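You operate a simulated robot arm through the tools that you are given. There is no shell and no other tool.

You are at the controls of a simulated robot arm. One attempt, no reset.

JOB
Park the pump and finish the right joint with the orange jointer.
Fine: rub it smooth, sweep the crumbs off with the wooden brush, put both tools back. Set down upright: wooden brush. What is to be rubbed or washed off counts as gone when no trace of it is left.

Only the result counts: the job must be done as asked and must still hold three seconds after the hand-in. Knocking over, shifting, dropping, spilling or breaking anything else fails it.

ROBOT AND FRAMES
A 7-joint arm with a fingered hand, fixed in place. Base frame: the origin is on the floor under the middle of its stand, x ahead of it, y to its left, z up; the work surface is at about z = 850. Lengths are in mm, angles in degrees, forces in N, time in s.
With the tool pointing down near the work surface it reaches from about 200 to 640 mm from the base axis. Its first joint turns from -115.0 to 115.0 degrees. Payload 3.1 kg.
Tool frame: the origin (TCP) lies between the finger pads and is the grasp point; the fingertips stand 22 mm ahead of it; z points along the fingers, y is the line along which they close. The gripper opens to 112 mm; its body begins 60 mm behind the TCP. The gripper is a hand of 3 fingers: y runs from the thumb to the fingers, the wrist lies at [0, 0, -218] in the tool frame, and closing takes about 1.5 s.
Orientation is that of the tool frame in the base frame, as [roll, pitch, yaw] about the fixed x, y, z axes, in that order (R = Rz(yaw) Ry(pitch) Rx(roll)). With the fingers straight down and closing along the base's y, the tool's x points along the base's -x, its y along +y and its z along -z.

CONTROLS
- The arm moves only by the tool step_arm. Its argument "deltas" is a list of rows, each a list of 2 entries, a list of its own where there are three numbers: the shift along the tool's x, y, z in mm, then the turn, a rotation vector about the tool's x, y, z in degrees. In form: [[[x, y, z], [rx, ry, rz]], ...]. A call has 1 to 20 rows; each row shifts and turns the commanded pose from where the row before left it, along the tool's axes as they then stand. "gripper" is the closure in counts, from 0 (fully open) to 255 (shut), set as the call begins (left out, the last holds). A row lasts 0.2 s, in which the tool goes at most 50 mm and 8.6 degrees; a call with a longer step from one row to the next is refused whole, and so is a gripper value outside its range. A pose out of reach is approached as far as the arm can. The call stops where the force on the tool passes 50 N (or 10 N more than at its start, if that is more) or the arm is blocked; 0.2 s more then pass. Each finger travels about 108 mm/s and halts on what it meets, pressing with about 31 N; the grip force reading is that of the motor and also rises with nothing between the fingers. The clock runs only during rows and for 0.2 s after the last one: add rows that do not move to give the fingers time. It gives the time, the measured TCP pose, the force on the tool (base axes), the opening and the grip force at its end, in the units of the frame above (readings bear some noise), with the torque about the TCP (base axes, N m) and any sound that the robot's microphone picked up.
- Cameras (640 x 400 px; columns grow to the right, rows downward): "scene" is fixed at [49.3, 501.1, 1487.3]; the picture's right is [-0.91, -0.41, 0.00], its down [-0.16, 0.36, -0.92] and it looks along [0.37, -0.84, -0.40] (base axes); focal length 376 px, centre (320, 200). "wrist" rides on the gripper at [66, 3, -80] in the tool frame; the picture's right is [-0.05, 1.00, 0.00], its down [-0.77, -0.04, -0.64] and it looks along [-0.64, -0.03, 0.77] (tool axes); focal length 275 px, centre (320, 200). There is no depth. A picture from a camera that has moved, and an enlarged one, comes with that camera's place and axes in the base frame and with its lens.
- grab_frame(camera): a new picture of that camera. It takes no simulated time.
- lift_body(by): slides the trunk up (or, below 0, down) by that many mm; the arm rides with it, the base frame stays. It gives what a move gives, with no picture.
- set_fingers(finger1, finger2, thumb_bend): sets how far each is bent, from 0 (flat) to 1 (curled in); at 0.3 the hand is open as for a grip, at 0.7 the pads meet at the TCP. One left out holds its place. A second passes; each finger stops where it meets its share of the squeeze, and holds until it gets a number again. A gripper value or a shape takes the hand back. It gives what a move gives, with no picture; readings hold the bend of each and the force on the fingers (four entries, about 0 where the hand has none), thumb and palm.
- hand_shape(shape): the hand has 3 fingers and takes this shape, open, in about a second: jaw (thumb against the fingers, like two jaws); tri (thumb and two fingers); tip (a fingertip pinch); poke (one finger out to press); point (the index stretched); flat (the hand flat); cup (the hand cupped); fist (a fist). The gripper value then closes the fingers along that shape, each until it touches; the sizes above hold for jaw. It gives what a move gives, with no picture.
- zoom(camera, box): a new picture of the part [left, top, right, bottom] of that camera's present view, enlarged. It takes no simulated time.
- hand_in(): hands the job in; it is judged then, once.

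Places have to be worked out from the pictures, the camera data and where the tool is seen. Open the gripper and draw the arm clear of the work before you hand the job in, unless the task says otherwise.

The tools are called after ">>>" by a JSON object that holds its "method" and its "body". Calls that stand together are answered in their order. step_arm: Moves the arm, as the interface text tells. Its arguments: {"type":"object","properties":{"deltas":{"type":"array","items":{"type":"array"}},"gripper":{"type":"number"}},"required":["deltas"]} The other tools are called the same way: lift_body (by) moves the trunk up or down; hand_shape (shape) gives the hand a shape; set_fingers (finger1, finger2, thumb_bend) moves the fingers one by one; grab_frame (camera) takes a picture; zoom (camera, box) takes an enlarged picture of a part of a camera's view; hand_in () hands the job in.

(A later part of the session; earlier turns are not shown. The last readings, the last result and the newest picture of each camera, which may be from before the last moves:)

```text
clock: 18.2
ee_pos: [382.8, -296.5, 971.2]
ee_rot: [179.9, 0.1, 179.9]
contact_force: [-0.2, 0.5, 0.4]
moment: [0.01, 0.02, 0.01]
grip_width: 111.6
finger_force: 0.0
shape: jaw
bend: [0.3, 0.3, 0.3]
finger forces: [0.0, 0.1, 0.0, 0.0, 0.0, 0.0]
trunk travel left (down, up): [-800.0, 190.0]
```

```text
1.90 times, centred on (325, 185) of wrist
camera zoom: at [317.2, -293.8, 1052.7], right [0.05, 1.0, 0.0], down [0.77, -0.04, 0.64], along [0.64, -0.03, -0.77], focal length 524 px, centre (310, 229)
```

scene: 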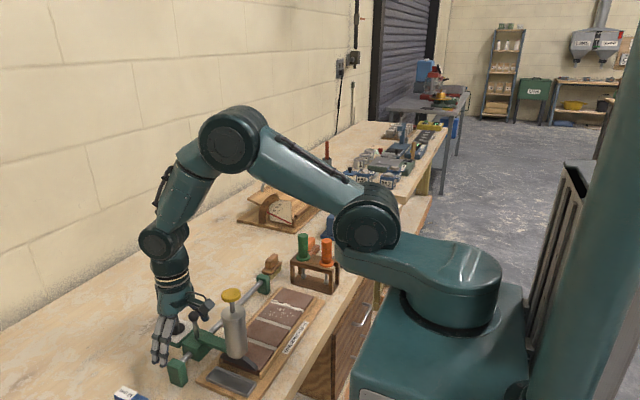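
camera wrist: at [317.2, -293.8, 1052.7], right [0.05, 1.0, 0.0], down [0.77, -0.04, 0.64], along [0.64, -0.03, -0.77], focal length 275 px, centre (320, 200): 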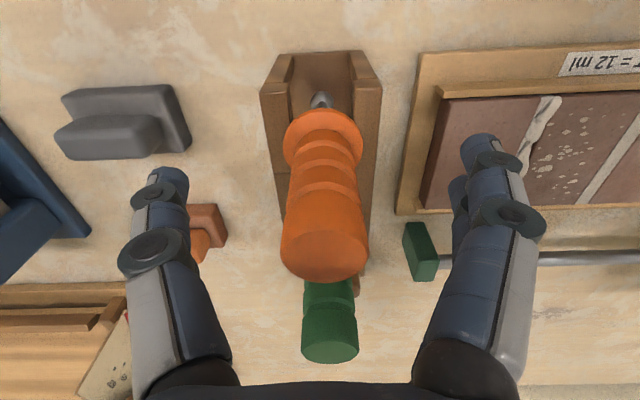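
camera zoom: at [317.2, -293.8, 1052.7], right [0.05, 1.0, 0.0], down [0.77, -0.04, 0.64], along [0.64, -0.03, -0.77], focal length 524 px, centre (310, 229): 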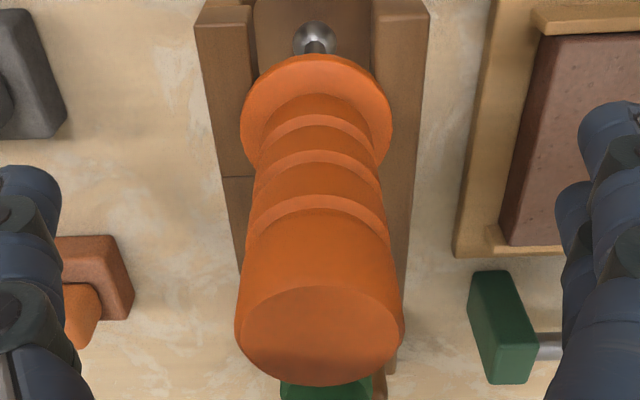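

The handle is within ~1.5 mm of the tool axis. I fine-adjust (+1.5 mm y, 5 mm down) and close the hand on the orange handle.

>>> {"method": "step_arm", "body": {"deltas": [[[0.5, 1.5, 5], [0, 0, 0]], [[0, 0, 0], [0, 0, 0]]]}}

>>> {"method": "step_arm", "body": {"deltas": [[[0, 0, 0], [0, 0, 0]], [[0, 0, 0], [0, 0, 0]], [[0, 0, 0], [0, 0, 0]], [[0, 0, 0], [0, 0, 0]], [[0, 0, 0], [0, 0, 0]], [[0, 0, 0], [0, 0, 0]], [[0, 0, 0], [0, 0, 0]], [[0, 0, 0], [0, 0, 0]]], "gripper": 255}}

>>> {"method": "grab_frame", "body": {"camera": "wrist"}}

>>> {"method": "zoom", "body": {"camera": "scene", "box": [260, 180, 380, 290]}}

```text
clock: 18.8
ee_pos: [382.0, -294.4, 966.0]
ee_rot: [179.9, 0.0, -180.0]
contact_force: [-0.6, -1.2, 0.1]
moment: [0.04, 0.02, 0.01]
grip_width: 112.1
finger_force: 0.0
shape: jaw
bend: [0.3, 0.3, 0.3]
finger forces: [0.1, 0.1, 0.1, 0.0, 0.0, 0.0]
trunk travel left (down, up): [-800.0, 190.0]
```

```text
clock: 20.6
ee_pos: [382.1, -295.0, 967.0]
ee_rot: [180.0, 0.0, -179.9]
contact_force: [-0.8, 0.3, -0.6]
moment: [0.01, -0.01, 0.0]
grip_width: 17.8
finger_force: 31.0
shape: jaw
bend: [0.72, 0.73, 0.7]
finger forces: [12.4, 15.0, 0.0, 0.0, 26.8, 0.0]
trunk travel left (down, up): [-800.0, 190.0]
```

```text
taken
camera wrist: at [316.4, -292.4, 1046.6], right [0.05, 1.0, 0.0], down [0.77, -0.04, 0.64], along [0.64, -0.03, -0.77], focal length 275 px, centre (320, 200)
```

wrist: 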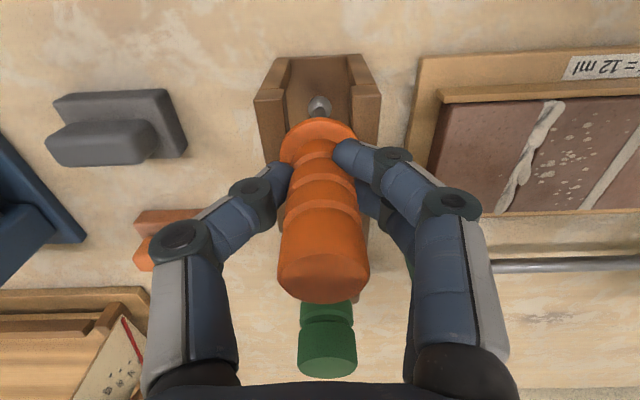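

```text
3.64 times, centred on (320, 235) of scene
camera zoom: at [49.3, 501.1, 1487.3], right [-0.91, -0.41, 0.0], down [-0.16, 0.36, -0.92], along [0.37, -0.84, -0.4], focal length 1366 px, centre (320, 73)
```

zoom: 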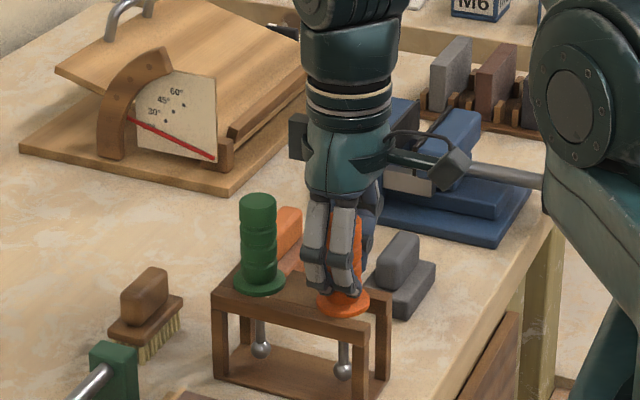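

Grip is firm (fingers 12–15 N, thumb 27 N). I lift the jointer straight up out of the rack slot.

>>> {"method": "step_arm", "body": {"deltas": [[[0, 0, -8], [0, 0, 0]], [[0, 0, -12], [0, 0, 0]], [[0, 0, -20], [0, 0, 0]], [[0, 0, -25], [0, 0, 0]], [[0, 0, -30], [0, 0, 0]], [[0, 0, -25], [0, 0, 0]], [[0, 0, 0], [0, 0, 0]]]}}

>>> {"method": "grab_frame", "body": {"camera": "wrist"}}

>>> {"method": "zoom", "body": {"camera": "scene", "box": [240, 140, 400, 290]}}

```text
clock: 22.2
ee_pos: [382.1, -295.0, 1086.0]
ee_rot: [179.9, 0.0, 179.9]
contact_force: [0.2, 0.3, -1.1]
moment: [0.01, 0.01, -0.01]
grip_width: 17.6
finger_force: 31.7
shape: jaw
bend: [0.72, 0.73, 0.7]
finger forces: [13.2, 15.3, 0.0, 0.0, 26.7, 0.0]
trunk travel left (down, up): [-800.0, 190.0]
```

```text
taken
camera wrist: at [315.6, -292.6, 1166.7], right [0.05, 1.0, 0.0], down [0.77, -0.04, 0.64], along [0.63, -0.03, -0.77], focal length 275 px, centre (320, 200)
```

wrist: 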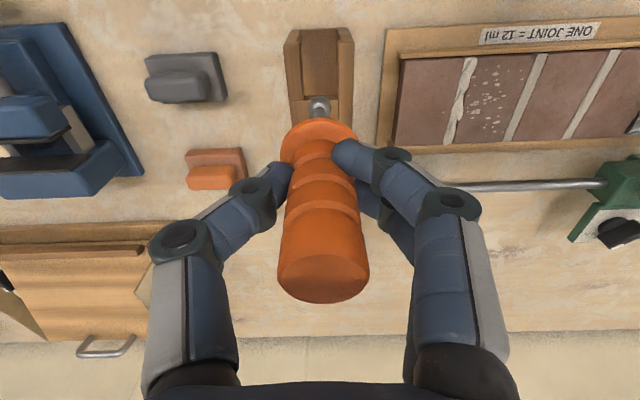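

```text
2.67 times, centred on (320, 215) of scene
camera zoom: at [49.3, 501.1, 1487.3], right [-0.91, -0.41, 0.0], down [-0.16, 0.36, -0.92], along [0.37, -0.84, -0.4], focal length 1002 px, centre (320, 160)
```

zoom: 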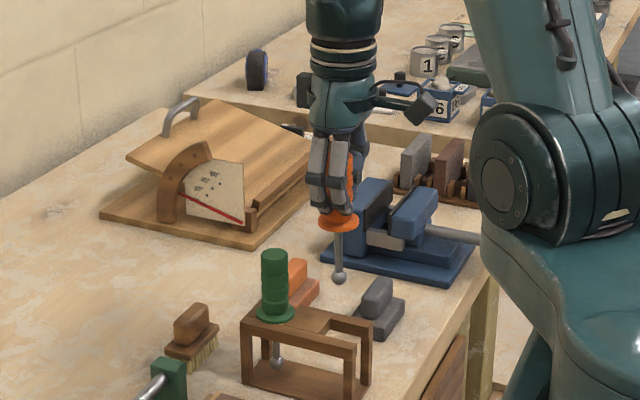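

The jointer is out cleanly. I carry it over the middle of the right joint, stopping ~45 mm above, so I can compare ball and joint in the pictures.

>>> {"method": "step_arm", "body": {"deltas": [[[-12, 35.5, 0], [0, 0, 0]], [[-12, 35.5, 0], [0, 0, 0]], [[-12, 35.5, 0], [0, 0, 0]], [[-12, 35.5, 0], [0, 0, 0]], [[0, 0, 25], [0, 0, 0]], [[0, 0, 25], [0, 0, 0]], [[0, 0, 0], [0, 0, 0]]]}}

>>> {"method": "grab_frame", "body": {"camera": "wrist"}}

>>> {"method": "zoom", "body": {"camera": "wrist", "box": [240, 40, 400, 160]}}

>>> {"method": "zoom", "body": {"camera": "scene", "box": [220, 210, 360, 320]}}

```text
clock: 23.8
ee_pos: [429.7, -152.5, 1034.4]
ee_rot: [-180.0, 0.0, -180.0]
contact_force: [-0.3, -0.4, -2.1]
moment: [0.01, 0.01, -0.01]
grip_width: 17.8
finger_force: 31.2
shape: jaw
bend: [0.72, 0.73, 0.7]
finger forces: [13.6, 15.6, 0.0, 0.0, 26.8, 0.0]
trunk travel left (down, up): [-800.0, 190.0]
```

```text
taken
camera wrist: at [363.7, -150.9, 1115.7], right [0.05, 1.0, 0.0], down [0.77, -0.04, 0.64], along [0.64, -0.03, -0.77], focal length 275 px, centre (320, 200)
```

wrist: 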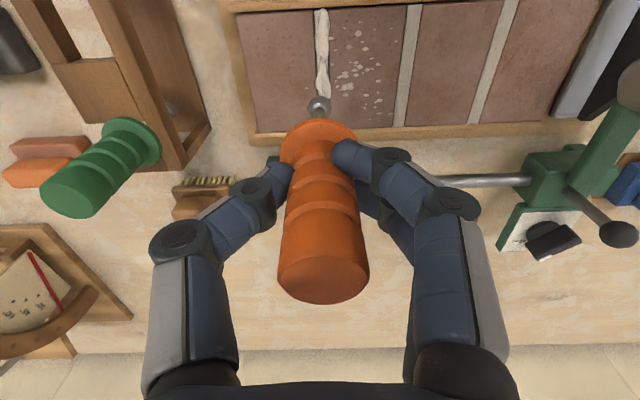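

```text
3.33 times, centred on (320, 100) of wrist
camera zoom: at [363.7, -150.9, 1115.7], right [0.05, 1.0, 0.0], down [0.77, -0.04, 0.64], along [0.64, -0.03, -0.77], focal length 918 px, centre (320, 533)
```

zoom: 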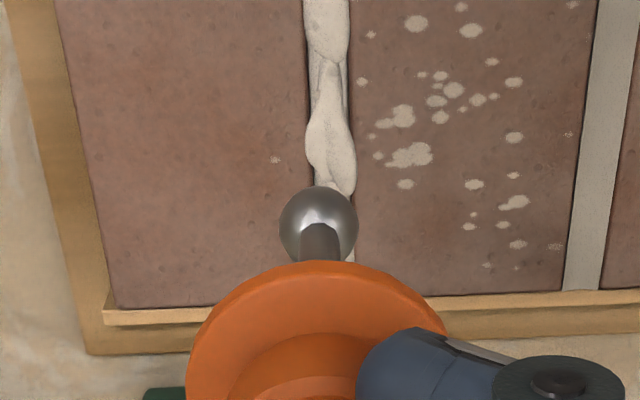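

```text
3.64 times, centred on (290, 265) of scene
camera zoom: at [49.3, 501.1, 1487.3], right [-0.91, -0.41, 0.0], down [-0.16, 0.36, -0.92], along [0.37, -0.84, -0.4], focal length 1366 px, centre (429, -36)
```

zoom: 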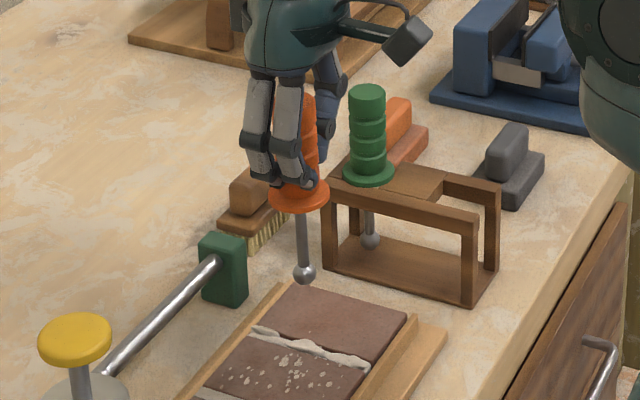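

The ball looks ~2–3 mm left (−y) of the joint line. I shift +2.5 mm in y and go down 30 mm for a closer comparison.

>>> {"method": "step_arm", "body": {"deltas": [[[0, 2.5, 15], [0, 0, 0]], [[0, 0, 15], [0, 0, 0]], [[0, 0, 0], [0, 0, 0]]]}}

>>> {"method": "zoom", "body": {"camera": "wrist", "box": [260, 40, 380, 140]}}

>>> {"method": "zoom", "body": {"camera": "scene", "box": [250, 260, 330, 320]}}

```text
clock: 24.6
ee_pos: [431.7, -151.7, 1005.7]
ee_rot: [-180.0, 0.1, -180.0]
contact_force: [0.5, 0.2, -1.1]
moment: [0.02, 0.02, -0.02]
grip_width: 17.7
finger_force: 30.8
shape: jaw
bend: [0.72, 0.73, 0.7]
finger forces: [13.7, 15.6, 0.1, 0.1, 26.7, 0.1]
trunk travel left (down, up): [-800.0, 190.0]
```

```text
4.00 times, centred on (320, 90) of wrist
camera zoom: at [364.8, -148.7, 1086.8], right [0.05, 1.0, 0.0], down [0.77, -0.04, 0.64], along [0.64, -0.03, -0.77], focal length 1101 px, centre (320, 640)
```

zoom: 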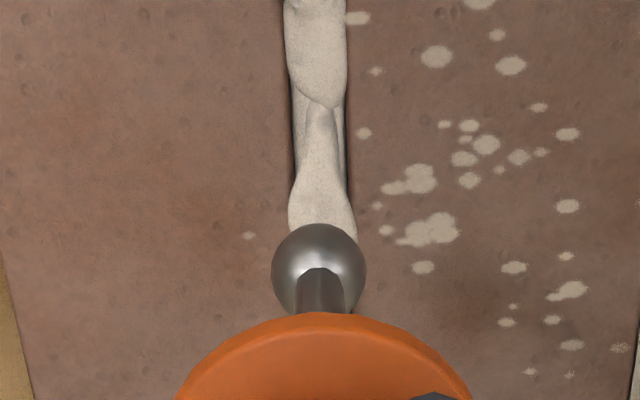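

```text
6.67 times, centred on (290, 290) of scene
camera zoom: at [49.3, 501.1, 1487.3], right [-0.91, -0.41, 0.0], down [-0.16, 0.36, -0.92], along [0.37, -0.84, -0.4], focal length 2505 px, centre (520, -400)
```

zoom: 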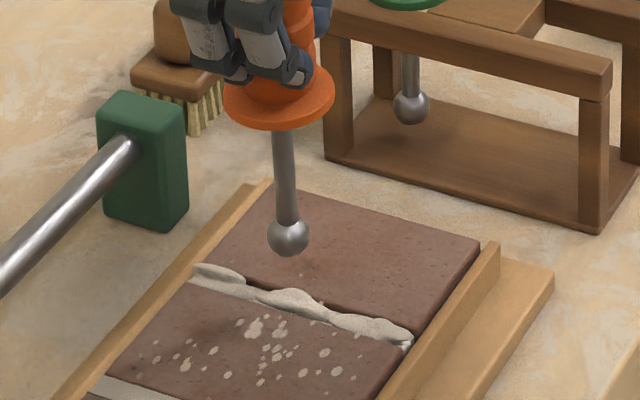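

The ball is now centred on the joint line. I descend in small steps, watching for contact.

>>> {"method": "step_arm", "body": {"deltas": [[[0, 0, 4], [0, 0, 0]], [[0, 0, 4], [0, 0, 0]], [[0, 0, 3], [0, 0, 0]], [[0, 0, 3], [0, 0, 0]], [[0, 0, 0], [0, 0, 0]]]}}

>>> {"method": "zoom", "body": {"camera": "wrist", "box": [260, 40, 380, 140]}}

>>> {"method": "zoom", "body": {"camera": "scene", "box": [250, 260, 330, 320]}}

```text
clock: 25.8
ee_pos: [430.6, -151.5, 991.1]
ee_rot: [-180.0, 0.0, 179.9]
contact_force: [-0.7, -0.1, -1.5]
moment: [0.0, -0.02, 0.0]
grip_width: 17.4
finger_force: 31.0
shape: jaw
bend: [0.72, 0.73, 0.7]
finger forces: [13.8, 15.7, 0.0, 0.0, 26.7, 0.1]
trunk travel left (down, up): [-800.0, 190.0]
```

```text
4.00 times, centred on (320, 90) of wrist
camera zoom: at [364.5, -148.1, 1071.2], right [0.05, 1.0, 0.0], down [0.77, -0.04, 0.64], along [0.64, -0.03, -0.77], focal length 1101 px, centre (320, 640)
```

zoom: 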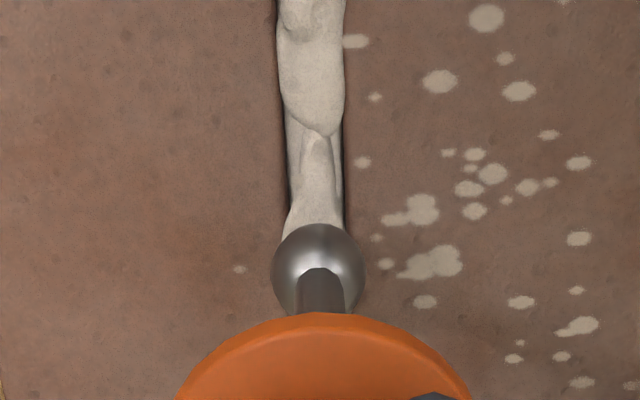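

```text
6.67 times, centred on (290, 290) of scene
camera zoom: at [49.3, 501.1, 1487.3], right [-0.91, -0.41, 0.0], down [-0.16, 0.36, -0.92], along [0.37, -0.84, -0.4], focal length 2505 px, centre (520, -400)
```

zoom: 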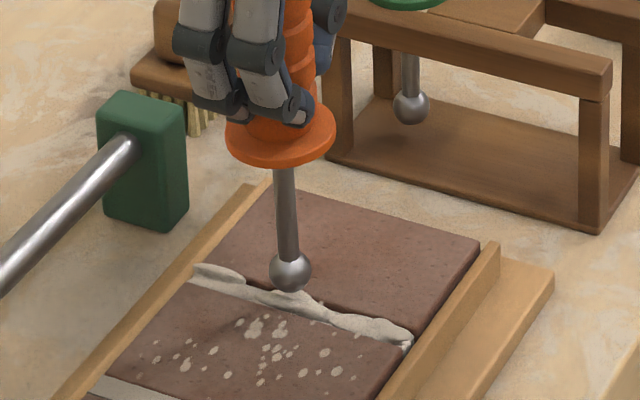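

Still aligned and just above the bead. I continue downward in small steps.

>>> {"method": "step_arm", "body": {"deltas": [[[0, 0, 3], [0, 0, 0]], [[0, 0, 3], [0, 0, 0]], [[0, 0, 2], [0, 0, 0]], [[0, 0, 0], [0, 0, 0]]]}}

>>> {"method": "zoom", "body": {"camera": "wrist", "box": [260, 40, 380, 140]}}

>>> {"method": "zoom", "body": {"camera": "scene", "box": [250, 260, 330, 320]}}

```text
clock: 26.8
ee_pos: [428.9, -149.4, 984.5]
ee_rot: [180.0, 0.0, -180.0]
contact_force: [-0.3, 0.6, -1.1]
moment: [-0.03, -0.01, -0.04]
grip_width: 17.4
finger_force: 30.9
shape: jaw
bend: [0.72, 0.73, 0.7]
finger forces: [13.9, 15.7, 0.0, 0.0, 26.6, 0.0]
trunk travel left (down, up): [-800.0, 190.0]
```

```text
4.00 times, centred on (320, 90) of wrist
camera zoom: at [364.2, -148.3, 1064.2], right [0.05, 1.0, 0.0], down [0.77, -0.04, 0.64], along [0.63, -0.03, -0.77], focal length 1101 px, centre (320, 640)
```

zoom: 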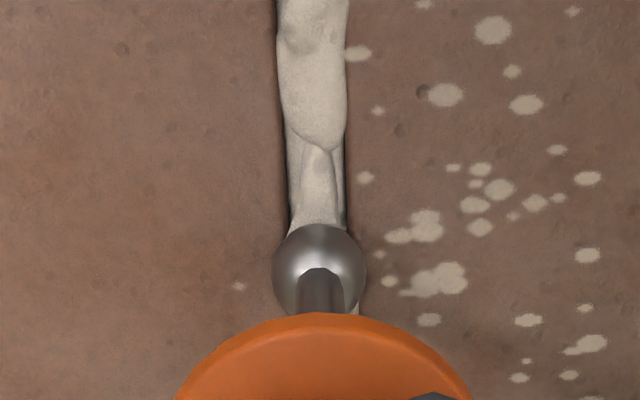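

```text
6.67 times, centred on (290, 290) of scene
camera zoom: at [49.3, 501.1, 1487.3], right [-0.91, -0.41, 0.0], down [-0.16, 0.36, -0.92], along [0.37, -0.84, -0.4], focal length 2505 px, centre (520, -400)
```

zoom: 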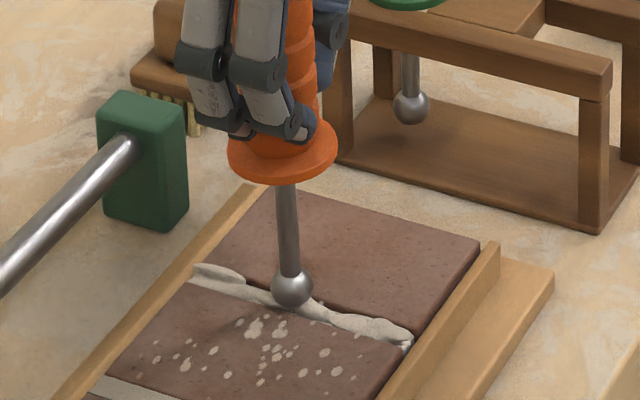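

No contact yet; the ball is about at bead height. I continue in 2 mm steps.

>>> {"method": "step_arm", "body": {"deltas": [[[0, 0, 2], [0, 0, 0]], [[0, 0, 2], [0, 0, 0]], [[0, 0, 0], [0, 0, 0]]]}}

>>> {"method": "zoom", "body": {"camera": "scene", "box": [250, 260, 330, 320]}}

```text
clock: 27.6
ee_pos: [430.1, -151.9, 980.8]
ee_rot: [-179.9, 0.3, 180.0]
contact_force: [-0.3, 0.1, 20.0]
moment: [0.06, 0.03, 0.01]
grip_width: 18.0
finger_force: 31.4
shape: jaw
bend: [0.73, 0.73, 0.71]
finger forces: [17.3, 18.2, 0.0, 0.0, 32.1, 0.1]
trunk travel left (down, up): [-800.0, 190.0]
```

```text
6.67 times, centred on (290, 290) of scene
camera zoom: at [49.3, 501.1, 1487.3], right [-0.91, -0.41, 0.0], down [-0.16, 0.36, -0.92], along [0.37, -0.84, -0.4], focal length 2505 px, centre (520, -400)
```

zoom: 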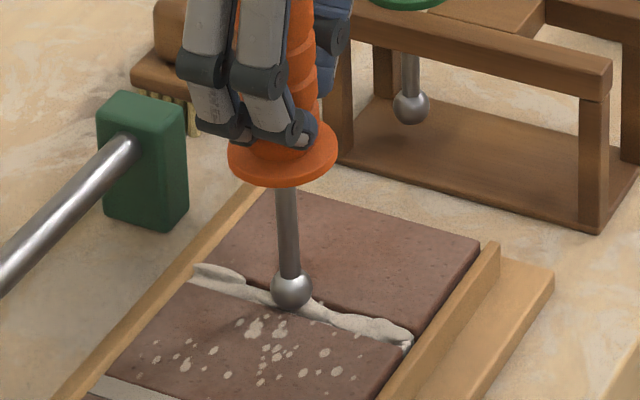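

Contact at 20 N with TCP z≈981. I ease up ~1 mm and slide the ball along the joint toward the near end to see the effect.

>>> {"method": "step_arm", "body": {"deltas": [[[0, 0, -1], [0, 0, 0]], [[4, 0, 0], [0, 0, 0]], [[4, 0, 0], [0, 0, 0]], [[4, 0, 0], [0, 0, 0]], [[4, 0, 0], [0, 0, 0]]]}}

>>> {"method": "zoom", "body": {"camera": "scene", "box": [250, 260, 330, 320]}}

>>> {"method": "zoom", "body": {"camera": "wrist", "box": [260, 40, 380, 140]}}

```text
clock: 28.8
ee_pos: [415.9, -151.1, 980.8]
ee_rot: [-179.9, 0.0, 179.9]
contact_force: [0.4, 2.0, 7.5]
moment: [0.11, -0.21, 0.03]
grip_width: 17.8
finger_force: 31.0
shape: jaw
bend: [0.72, 0.74, 0.71]
finger forces: [14.3, 20.5, 0.0, 0.0, 29.8, 0.1]
trunk travel left (down, up): [-800.0, 190.0]
```

```text
6.67 times, centred on (290, 290) of scene
camera zoom: at [49.3, 501.1, 1487.3], right [-0.91, -0.41, 0.0], down [-0.16, 0.36, -0.92], along [0.37, -0.84, -0.4], focal length 2505 px, centre (520, -400)
```

zoom: 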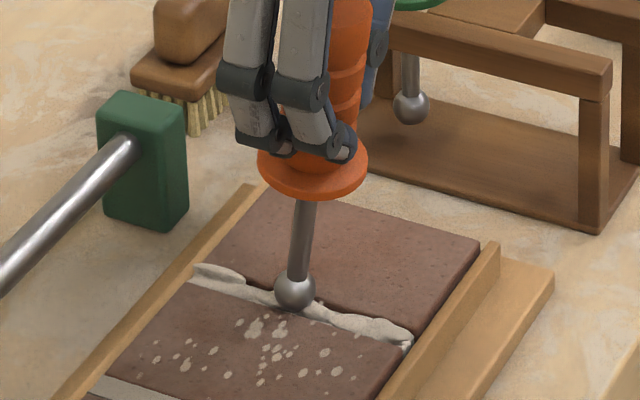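

```text
4.00 times, centred on (320, 90) of wrist
camera zoom: at [348.1, -148.5, 1060.9], right [0.05, 1.0, 0.0], down [0.77, -0.04, 0.64], along [0.64, -0.03, -0.77], focal length 1101 px, centre (320, 640)
```

zoom: 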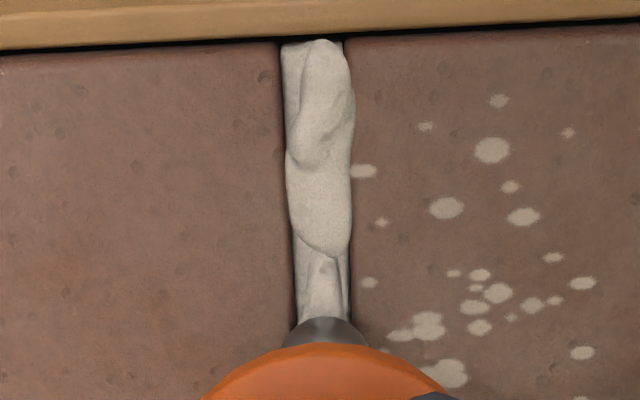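

The ball stuck and the jointer tilted in the grip — too much pressing. I lift to unload and see whether the tool returns to vertical.

>>> {"method": "step_arm", "body": {"deltas": [[[-4, 0, -3], [0, 0, 0]], [[-4, 0, -4], [0, 0, 0]], [[0, 0, 0], [0, 0, 0]]]}}

>>> {"method": "zoom", "body": {"camera": "scene", "box": [250, 240, 340, 310]}}

>>> {"method": "grab_frame", "body": {"camera": "wrist"}}

```text
clock: 29.6
ee_pos: [423.5, -150.8, 987.4]
ee_rot: [180.0, -0.1, -180.0]
contact_force: [-1.2, 0.1, -0.9]
moment: [-0.03, 0.02, 0.04]
grip_width: 17.9
finger_force: 30.6
shape: jaw
bend: [0.72, 0.73, 0.7]
finger forces: [14.8, 17.0, 0.0, 0.0, 28.3, 0.1]
trunk travel left (down, up): [-800.0, 190.0]
```

```text
5.71 times, centred on (295, 275) of scene
camera zoom: at [49.3, 501.1, 1487.3], right [-0.91, -0.41, 0.0], down [-0.16, 0.36, -0.92], along [0.37, -0.84, -0.4], focal length 2147 px, centre (463, -229)
```

zoom: 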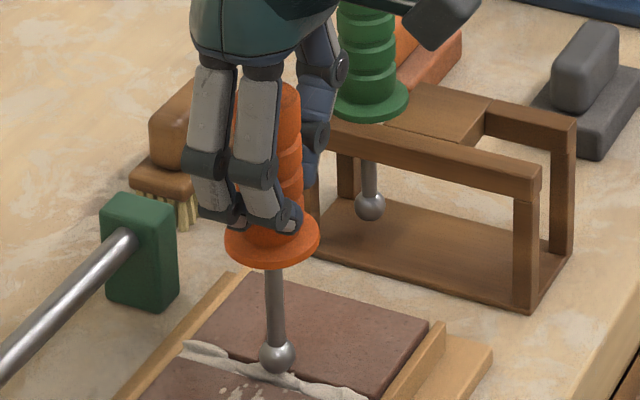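

```text
taken
camera wrist: at [357.4, -148.3, 1068.0], right [0.05, 1.0, 0.0], down [0.77, -0.04, 0.64], along [0.63, -0.03, -0.77], focal length 275 px, centre (320, 200)
```

wrist: 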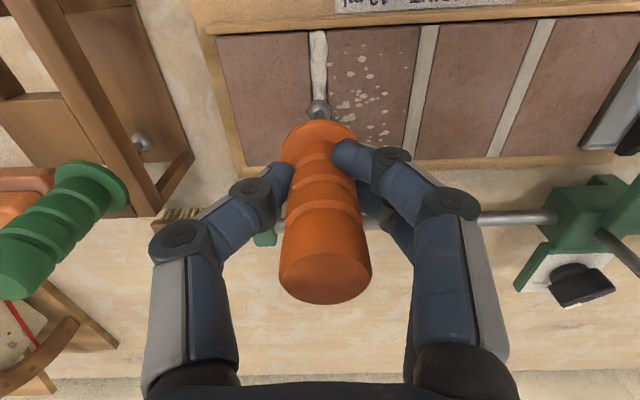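

>>> {"method": "zoom", "body": {"camera": "wrist", "box": [280, 20, 380, 120]}}

>>> {"method": "zoom", "body": {"camera": "scene", "box": [260, 280, 320, 320]}}

```text
4.00 times, centred on (330, 70) of wrist
camera zoom: at [357.4, -148.3, 1068.0], right [0.05, 1.0, 0.0], down [0.77, -0.04, 0.64], along [0.63, -0.03, -0.77], focal length 1101 px, centre (280, 720)
```

zoom: 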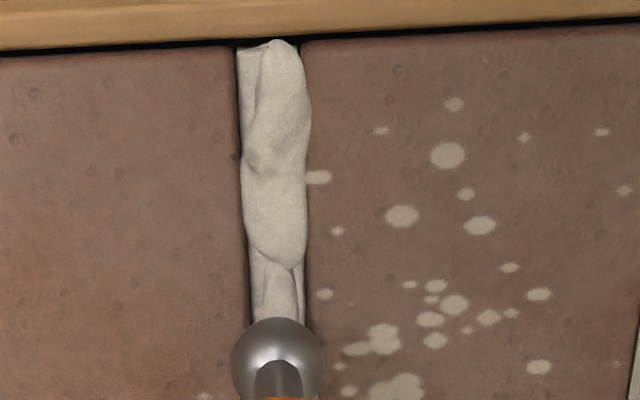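

```text
10.00 times, centred on (290, 300) of scene
camera zoom: at [49.3, 501.1, 1487.3], right [-0.91, -0.41, 0.0], down [-0.16, 0.36, -0.92], along [0.37, -0.84, -0.4], focal length 3757 px, centre (620, -800)
```

zoom: 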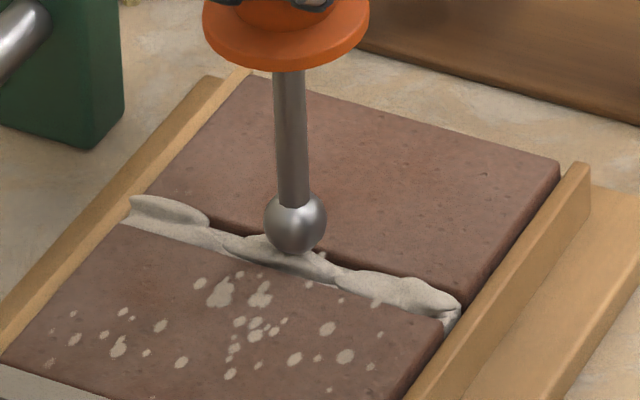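

The jointer returned to vertical (elastic grip). I'll press more lightly and drag steadily, expecting the ball to trail; first toward the far end.

>>> {"method": "step_arm", "body": {"deltas": [[[0, 0, 3], [0, 0, 0]], [[0, 0, 2.5], [0, 0, 0]], [[-4, 0, 0], [0, 0, 0]], [[-5, 0, 0], [0, 0, 0]], [[-5, 0, 0], [0, 0, 0]], [[-5, 0, 0], [0, 0, 0]]]}}

>>> {"method": "zoom", "body": {"camera": "scene", "box": [250, 260, 330, 320]}}

>>> {"method": "zoom", "body": {"camera": "wrist", "box": [260, 20, 380, 120]}}

```text
clock: 31.0
ee_pos: [441.4, -150.8, 980.9]
ee_rot: [-180.0, 0.1, -180.0]
contact_force: [-2.7, 1.7, 3.0]
moment: [0.12, 0.28, -0.01]
grip_width: 17.8
finger_force: 30.9
shape: jaw
bend: [0.73, 0.72, 0.71]
finger forces: [23.5, 16.5, 0.0, 0.0, 28.0, 0.0]
trunk travel left (down, up): [-800.0, 190.0]
```

```text
6.67 times, centred on (290, 290) of scene
camera zoom: at [49.3, 501.1, 1487.3], right [-0.91, -0.41, 0.0], down [-0.16, 0.36, -0.92], along [0.37, -0.84, -0.4], focal length 2505 px, centre (520, -400)
```

zoom: 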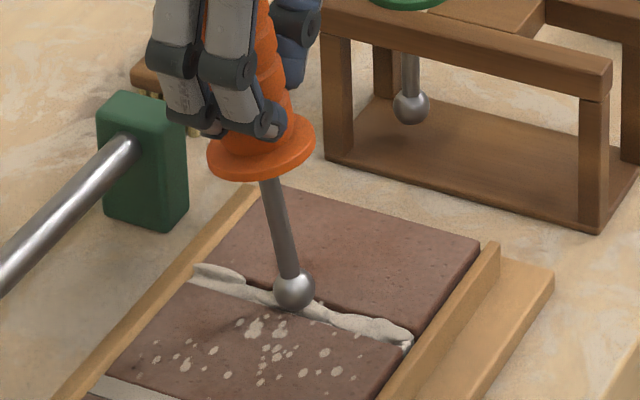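

```text
4.00 times, centred on (320, 70) of wrist
camera zoom: at [375.5, -147.7, 1062.6], right [0.05, 1.0, 0.0], down [0.77, -0.04, 0.64], along [0.63, -0.03, -0.77], focal length 1101 px, centre (320, 720)
```

zoom: 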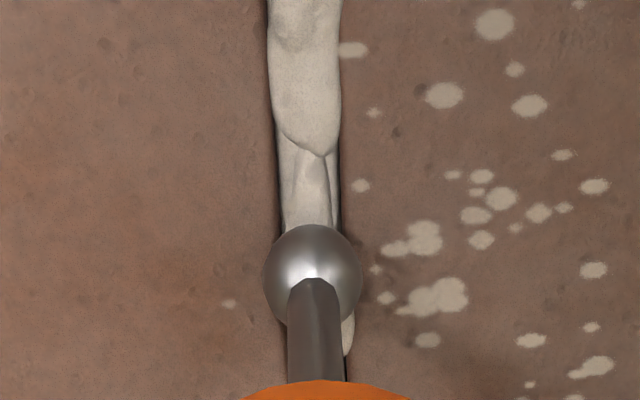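

The ball hangs back with only ~3 N on it, held by friction in the groove. I keep pulling gently to see whether it slides along and smooths.

>>> {"method": "step_arm", "body": {"deltas": [[[-4, 0, 0], [0, 0, 0]], [[-4, 0, 0], [0, 0, 0]], [[-4, 0, 0], [0, 0, 0]], [[-4, 0, 0], [0, 0, 0]]]}}

>>> {"method": "zoom", "body": {"camera": "scene", "box": [250, 260, 330, 320]}}

>>> {"method": "zoom", "body": {"camera": "wrist", "box": [260, 20, 380, 120]}}

```text
clock: 32.0
ee_pos: [457.3, -149.0, 983.7]
ee_rot: [-179.9, 0.0, -180.0]
contact_force: [-0.8, 0.5, 1.2]
moment: [0.05, 0.14, -0.02]
grip_width: 17.6
finger_force: 30.3
shape: jaw
bend: [0.73, 0.72, 0.71]
finger forces: [17.6, 17.0, 0.0, 0.1, 27.5, 0.0]
trunk travel left (down, up): [-800.0, 190.0]
```

```text
6.67 times, centred on (290, 290) of scene
camera zoom: at [49.3, 501.1, 1487.3], right [-0.91, -0.41, 0.0], down [-0.16, 0.36, -0.92], along [0.37, -0.84, -0.4], focal length 2505 px, centre (520, -400)
```

zoom: 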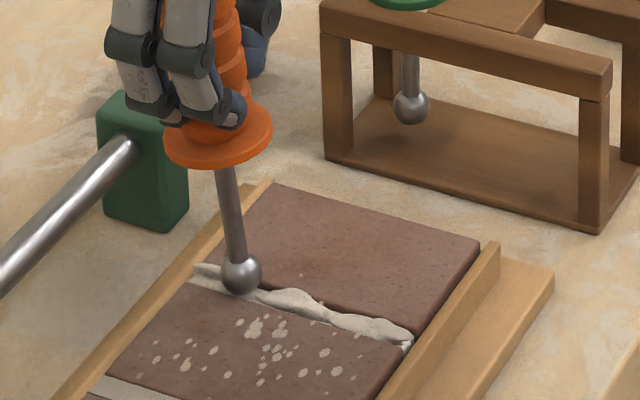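

```text
4.00 times, centred on (320, 70) of wrist
camera zoom: at [391.6, -147.4, 1063.0], right [0.05, 1.0, 0.0], down [0.77, -0.04, 0.64], along [0.64, -0.03, -0.77], focal length 1101 px, centre (320, 720)
```

zoom: 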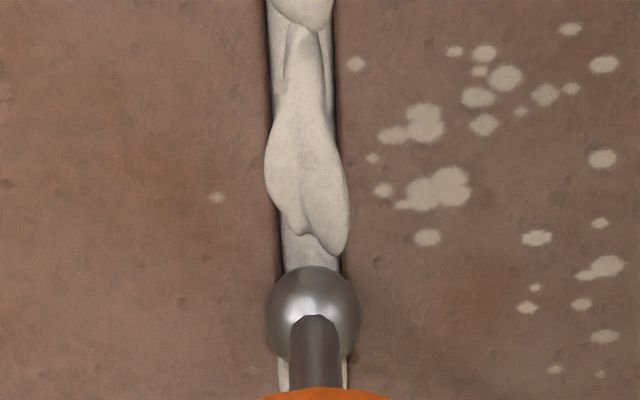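

The ball slid but a light pass left the lumps unchanged, so more pressure is needed without the tool pivoting in the grip. I'll lift, turn the hand 90° about the vertical so the pinch axis lies along the stroke direction (stiffer), and retry.

>>> {"method": "step_arm", "body": {"deltas": [[[10, 0, -10], [0, 0, 0]], [[10, 0, -15], [0, 0, 0]], [[0, 0, 0], [0, 0, 8.2]], [[0, 0, 0], [0, 0, 8.2]], [[0, 0, 0], [0, 0, 8.2]], [[0, 0, 0], [0, 0, 8.2]], [[0, 0, 0], [0, 0, 8.2]], [[0, 0, 0], [0, 0, 8.2]], [[0, 0, 0], [0, 0, 8.2]], [[0, 0, 0], [0, 0, 8.2]], [[0, 0, 0], [0, 0, 8.2]], [[0, 0, 0], [0, 0, 8.2]], [[0, 0, 0], [0, 0, 8]], [[0, 0, 0], [0, 0, 0]]]}}

>>> {"method": "grab_frame", "body": {"camera": "wrist"}}

>>> {"method": "zoom", "body": {"camera": "scene", "box": [220, 210, 360, 320]}}

```text
clock: 35.0
ee_pos: [436.2, -150.2, 1005.9]
ee_rot: [-180.0, 0.0, 89.9]
contact_force: [0.2, -0.8, -0.9]
moment: [-0.01, -0.01, 0.01]
grip_width: 17.7
finger_force: 31.0
shape: jaw
bend: [0.73, 0.72, 0.71]
finger forces: [15.2, 17.1, 0.1, 0.0, 27.1, 0.1]
trunk travel left (down, up): [-800.0, 190.0]
```

```text
taken
camera wrist: at [440.2, -84.2, 1086.9], right [1.0, -0.05, 0.0], down [-0.04, -0.77, 0.64], along [-0.03, -0.64, -0.77], focal length 275 px, centre (320, 200)
```

wrist: 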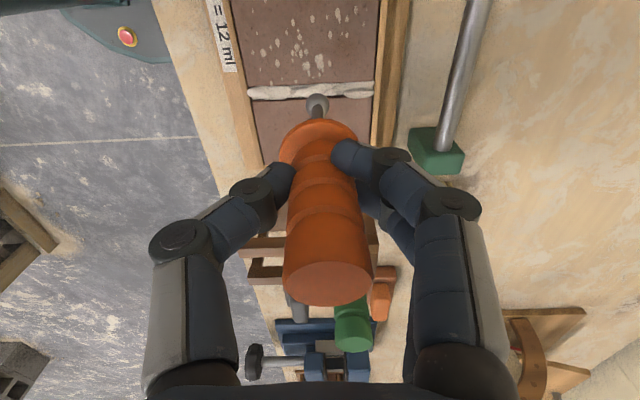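

```text
3.64 times, centred on (290, 265) of scene
camera zoom: at [49.3, 501.1, 1487.3], right [-0.91, -0.41, 0.0], down [-0.16, 0.36, -0.92], along [0.37, -0.84, -0.4], focal length 1366 px, centre (429, -36)
```

zoom: 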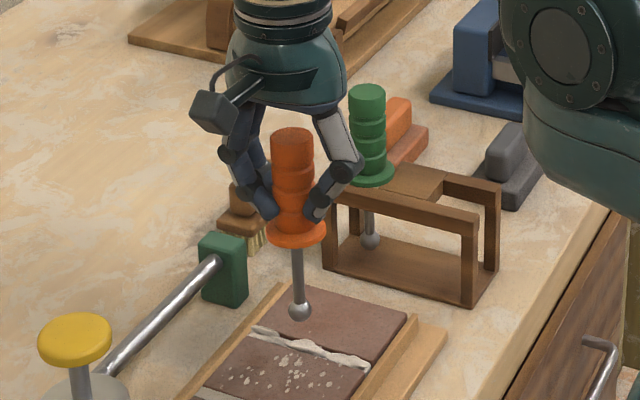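

>>> {"method": "zoom", "body": {"camera": "wrist", "box": [230, 40, 410, 150]}}

>>> {"method": "zoom", "body": {"camera": "scene", "box": [260, 270, 330, 320]}}

```text
3.56 times, centred on (320, 95) of wrist
camera zoom: at [440.2, -84.2, 1086.9], right [1.0, -0.05, 0.0], down [-0.04, -0.77, 0.64], along [-0.03, -0.64, -0.77], focal length 979 px, centre (320, 573)
```

zoom: 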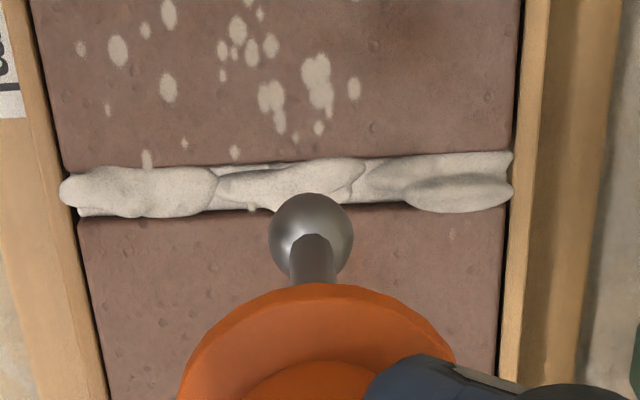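

```text
8.00 times, centred on (295, 295) of scene
camera zoom: at [49.3, 501.1, 1487.3], right [-0.91, -0.41, 0.0], down [-0.16, 0.36, -0.92], along [0.37, -0.84, -0.4], focal length 3006 px, centre (520, -560)
```

zoom: 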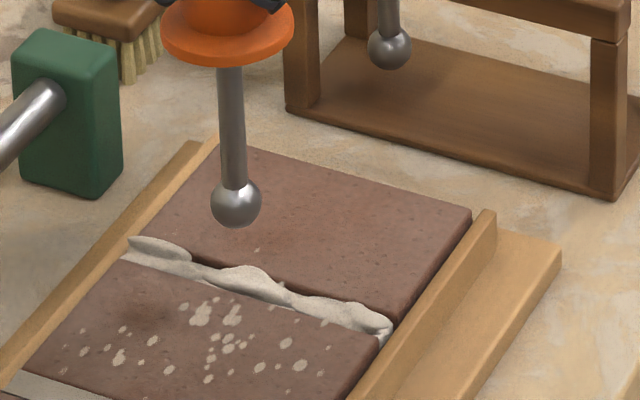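

The new orientation gives a clear view of the bead (three lumps, x≈385–472). I descend 17 mm and recheck the ball's y alignment with the groove.

>>> {"method": "step_arm", "body": {"deltas": [[[0, 0, 8], [0, 0, 0]], [[0, 0, 9], [0, 0, 0]], [[0, 0, 0], [0, 0, 0]]]}}

>>> {"method": "zoom", "body": {"camera": "wrist", "box": [230, 40, 410, 150]}}

>>> {"method": "zoom", "body": {"camera": "scene", "box": [260, 270, 330, 320]}}

```text
clock: 35.8
ee_pos: [438.9, -149.2, 990.6]
ee_rot: [180.0, 0.0, 90.0]
contact_force: [-0.3, 0.7, -1.3]
moment: [0.0, 0.01, -0.01]
grip_width: 17.6
finger_force: 31.1
shape: jaw
bend: [0.73, 0.72, 0.71]
finger forces: [15.2, 17.0, 0.1, 0.0, 27.2, 0.0]
trunk travel left (down, up): [-800.0, 190.0]
```

```text
3.56 times, centred on (320, 95) of wrist
camera zoom: at [441.1, -83.2, 1070.9], right [1.0, -0.05, 0.0], down [-0.04, -0.77, 0.64], along [-0.03, -0.64, -0.77], focal length 979 px, centre (320, 573)
```

zoom: 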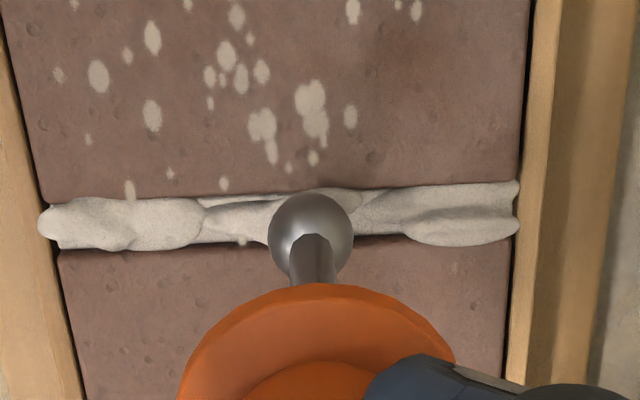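

```text
8.00 times, centred on (295, 295) of scene
camera zoom: at [49.3, 501.1, 1487.3], right [-0.91, -0.41, 0.0], down [-0.16, 0.36, -0.92], along [0.37, -0.84, -0.4], focal length 3006 px, centre (520, -560)
```

zoom: 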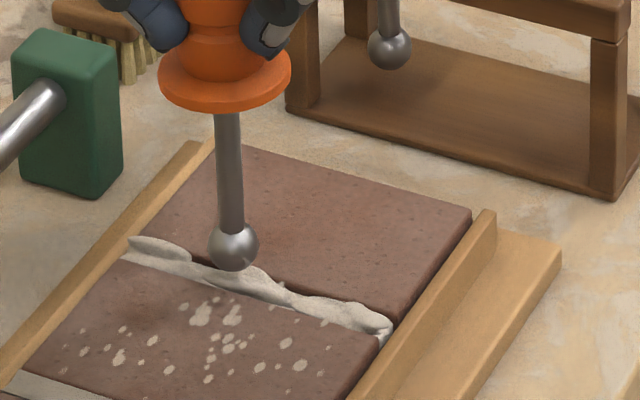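

The ball sits ~2 mm too far toward +y, so I shift −1.8 mm in y and lower to light contact.

>>> {"method": "step_arm", "body": {"deltas": [[[-1.8, 0, 4], [0, 0, 0]], [[0, 0, 3], [0, 0, 0]], [[0, 0, 0], [0, 0, 0]]]}}

>>> {"method": "zoom", "body": {"camera": "wrist", "box": [230, 40, 410, 150]}}

```text
clock: 36.6
ee_pos: [437.4, -151.3, 983.0]
ee_rot: [-180.0, 0.0, 89.9]
contact_force: [-0.6, 1.4, -0.9]
moment: [0.03, 0.0, -0.03]
grip_width: 17.8
finger_force: 31.2
shape: jaw
bend: [0.73, 0.72, 0.71]
finger forces: [15.4, 17.0, 0.1, 0.0, 27.4, 0.0]
trunk travel left (down, up): [-800.0, 190.0]
```

```text
3.56 times, centred on (320, 95) of wrist
camera zoom: at [440.6, -85.9, 1063.6], right [1.0, -0.05, 0.0], down [-0.04, -0.77, 0.64], along [-0.03, -0.64, -0.77], focal length 979 px, centre (320, 573)
```

zoom: 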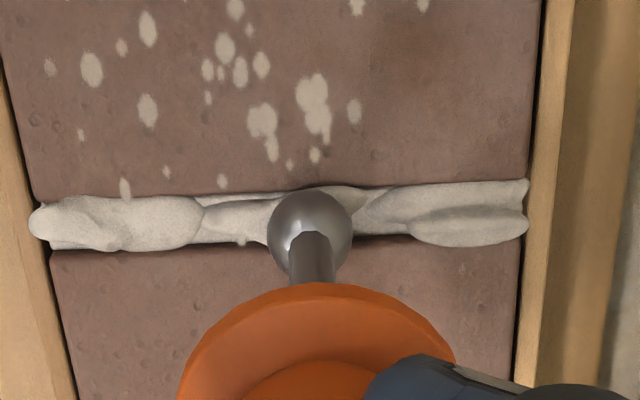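

Alignment is right. I lower the last bit to build up a moderate contact force.

>>> {"method": "step_arm", "body": {"deltas": [[[0, 0, 1.5], [0, 0, 0]], [[0, 0, 0], [0, 0, 0]]]}}

```text
clock: 37.2
ee_pos: [437.6, -151.5, 982.0]
ee_rot: [179.8, 0.1, 90.0]
contact_force: [0.6, 0.1, 9.3]
moment: [0.01, -0.01, 0.03]
grip_width: 18.0
finger_force: 30.3
shape: jaw
bend: [0.73, 0.72, 0.71]
finger forces: [16.6, 17.8, 0.0, 0.0, 29.0, 0.0]
trunk travel left (down, up): [-800.0, 190.0]
```

Contact is ~9 N. Now I drag toward the far end in small steps and watch forces.

>>> {"method": "step_arm", "body": {"deltas": [[[0, 3, 0], [0, 0, 0]], [[-0.1, 4, 0], [0, 0, 0]], [[-0.1, 4, 0], [0, 0, 0]], [[-0.1, 4, 0], [0, 0, 0]]]}}

>>> {"method": "zoom", "body": {"camera": "wrist", "box": [230, 40, 410, 150]}}

>>> {"method": "zoom", "body": {"camera": "scene", "box": [260, 270, 330, 320]}}

```text
clock: 38.2
ee_pos: [451.7, -151.0, 982.0]
ee_rot: [-180.0, 0.0, 90.0]
contact_force: [-2.3, -1.1, 2.6]
moment: [0.02, 0.26, 0.02]
grip_width: 18.3
finger_force: 31.4
shape: jaw
bend: [0.72, 0.72, 0.72]
finger forces: [16.5, 17.8, 0.0, 0.0, 32.1, 0.0]
trunk travel left (down, up): [-800.0, 190.0]
```

```text
3.56 times, centred on (320, 95) of wrist
camera zoom: at [455.0, -86.2, 1062.0], right [1.0, -0.05, 0.0], down [-0.04, -0.77, 0.64], along [-0.03, -0.64, -0.77], focal length 979 px, centre (320, 573)
```

zoom: 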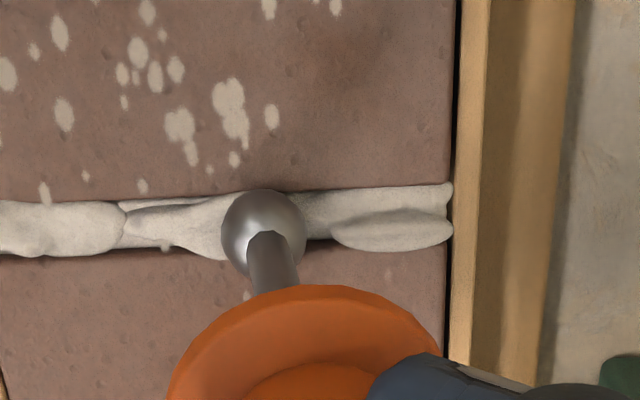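

```text
8.00 times, centred on (295, 295) of scene
camera zoom: at [49.3, 501.1, 1487.3], right [-0.91, -0.41, 0.0], down [-0.16, 0.36, -0.92], along [0.37, -0.84, -0.4], focal length 3006 px, centre (520, -560)
```

zoom: 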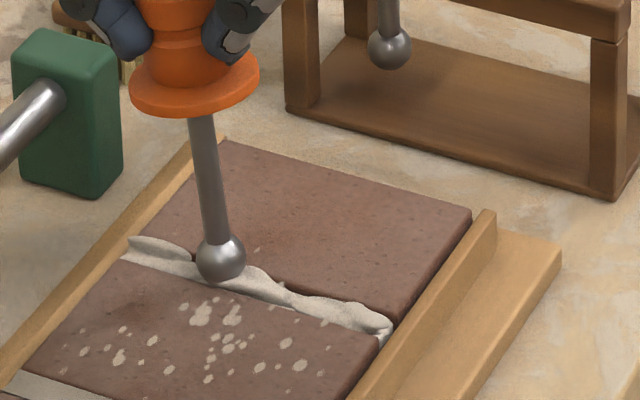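

The ball follows with ~8° trail and force fell to 2.6 N. I press 1.5 mm deeper while dragging on, to see if the lump responds to higher pressure.

>>> {"method": "step_arm", "body": {"deltas": [[[-0.1, 3, 1], [0, 0, 0]], [[-0.1, 3, 1], [0, 0, 0]], [[-0.1, 4, 0], [0, 0, 0]], [[-0.1, 4, 0], [0, 0, 0]]]}}

>>> {"method": "zoom", "body": {"camera": "wrist", "box": [230, 40, 410, 150]}}

>>> {"method": "zoom", "body": {"camera": "scene", "box": [260, 270, 330, 320]}}

```text
clock: 39.2
ee_pos: [468.1, -153.5, 979.6]
ee_rot: [180.0, 0.0, 90.0]
contact_force: [-2.2, 0.1, 4.0]
moment: [0.06, 0.33, -0.02]
grip_width: 18.2
finger_force: 31.1
shape: jaw
bend: [0.72, 0.71, 0.73]
finger forces: [18.1, 18.6, 0.0, 0.0, 35.0, 0.0]
trunk travel left (down, up): [-800.0, 190.0]
```

```text
3.56 times, centred on (320, 95) of wrist
camera zoom: at [471.1, -87.2, 1060.4], right [1.0, -0.05, 0.0], down [-0.04, -0.77, 0.64], along [-0.03, -0.64, -0.77], focal length 979 px, centre (320, 573)
```

zoom: 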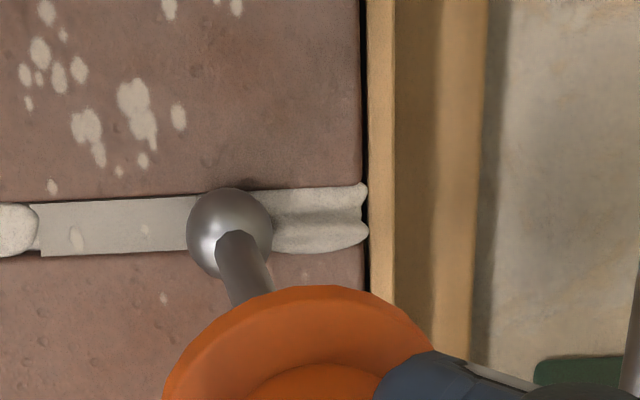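

```text
8.00 times, centred on (295, 295) of scene
camera zoom: at [49.3, 501.1, 1487.3], right [-0.91, -0.41, 0.0], down [-0.16, 0.36, -0.92], along [0.37, -0.84, -0.4], focal length 3006 px, centre (520, -560)
```

zoom: 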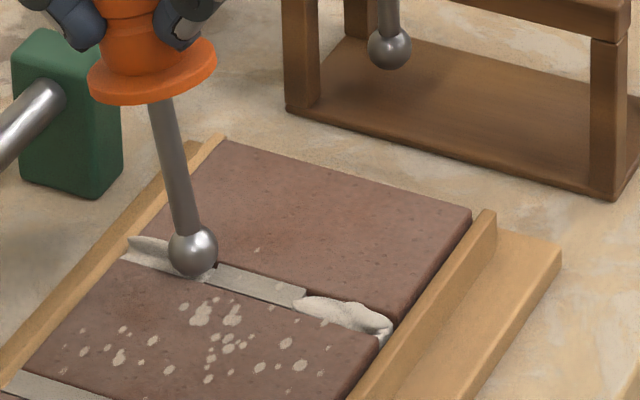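

It works: the segment behind the ball is now smooth and flush. I continue the stroke toward the far end with similar pressure.

>>> {"method": "step_arm", "body": {"deltas": [[[-0.1, 4, 0.3], [0, 0, 0]], [[-0.1, 4, 0.3], [0, 0, 0]], [[-0.1, 4, 0], [0, 0, 0]]]}}

>>> {"method": "zoom", "body": {"camera": "wrist", "box": [230, 40, 410, 150]}}

>>> {"method": "zoom", "body": {"camera": "scene", "box": [250, 260, 330, 320]}}

```text
clock: 40.0
ee_pos: [477.0, -153.9, 979.5]
ee_rot: [179.9, 0.1, 90.0]
contact_force: [-3.1, 0.0, 4.9]
moment: [0.06, 0.45, 0.0]
grip_width: 18.1
finger_force: 31.1
shape: jaw
bend: [0.72, 0.7, 0.73]
finger forces: [18.6, 19.4, 0.0, 0.1, 37.4, 0.0]
trunk travel left (down, up): [-800.0, 190.0]
```

```text
3.56 times, centred on (320, 95) of wrist
camera zoom: at [481.1, -87.6, 1059.6], right [1.0, -0.05, 0.0], down [-0.04, -0.77, 0.64], along [-0.03, -0.64, -0.77], focal length 979 px, centre (320, 573)
```

zoom: 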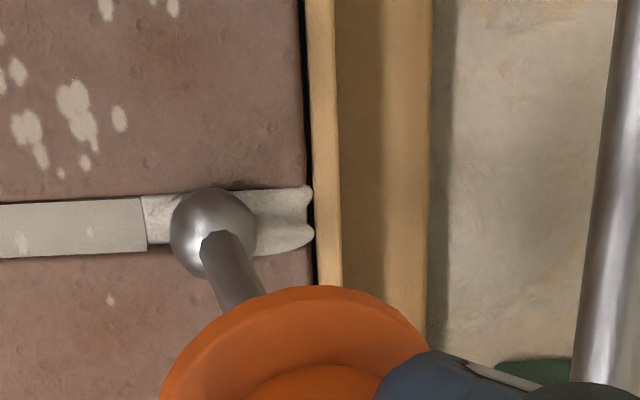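

```text
6.67 times, centred on (290, 290) of scene
camera zoom: at [49.3, 501.1, 1487.3], right [-0.91, -0.41, 0.0], down [-0.16, 0.36, -0.92], along [0.37, -0.84, -0.4], focal length 2505 px, centre (520, -400)
```

zoom: 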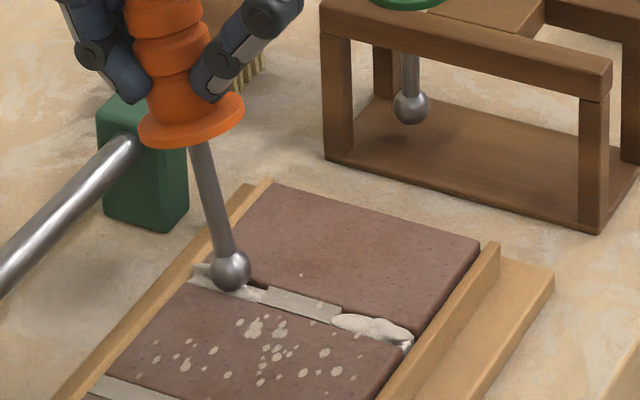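

The far segment is partly done. I continue to the far end of the joint.

>>> {"method": "step_arm", "body": {"deltas": [[[-0.1, 4, 0.2], [0, 0, 0]], [[-0.1, 4, 0.2], [0, 0, 0]], [[-0.1, 4, 0], [0, 0, 0]]]}}

>>> {"method": "zoom", "body": {"camera": "wrist", "box": [200, 40, 380, 150]}}

>>> {"method": "zoom", "body": {"camera": "scene", "box": [250, 260, 330, 320]}}

```text
clock: 40.8
ee_pos: [489.7, -153.6, 979.1]
ee_rot: [180.0, 0.0, 90.0]
contact_force: [-2.7, 1.1, 5.3]
moment: [0.02, 0.46, -0.01]
grip_width: 18.2
finger_force: 31.3
shape: jaw
bend: [0.71, 0.7, 0.73]
finger forces: [18.5, 19.8, 0.0, 0.1, 37.9, 0.0]
trunk travel left (down, up): [-800.0, 190.0]
```

```text
3.56 times, centred on (290, 95) of wrist
camera zoom: at [492.9, -86.8, 1059.3], right [1.0, -0.05, 0.0], down [-0.04, -0.77, 0.64], along [-0.03, -0.64, -0.77], focal length 979 px, centre (427, 573)
```

zoom: 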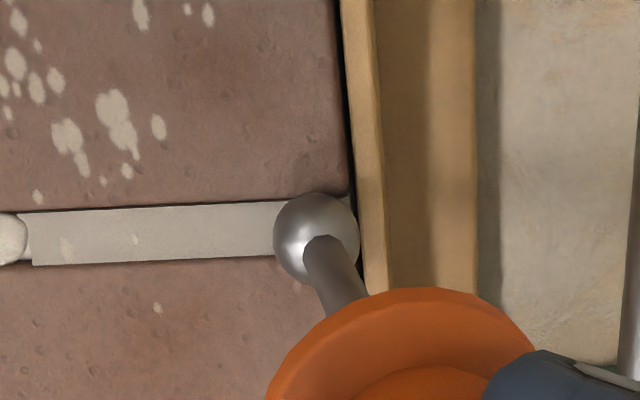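

```text
6.67 times, centred on (290, 290) of scene
camera zoom: at [49.3, 501.1, 1487.3], right [-0.91, -0.41, 0.0], down [-0.16, 0.36, -0.92], along [0.37, -0.84, -0.4], focal length 2505 px, centre (520, -400)
```

zoom: 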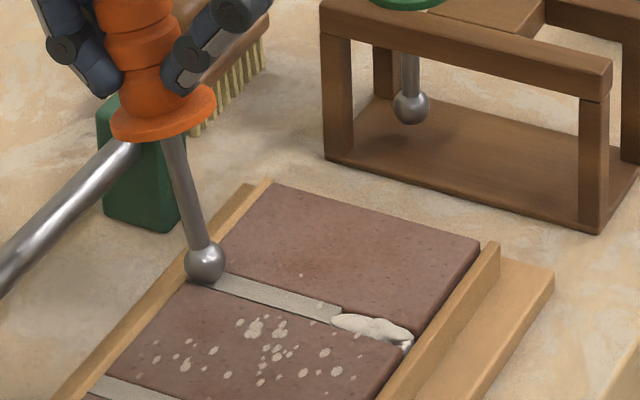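

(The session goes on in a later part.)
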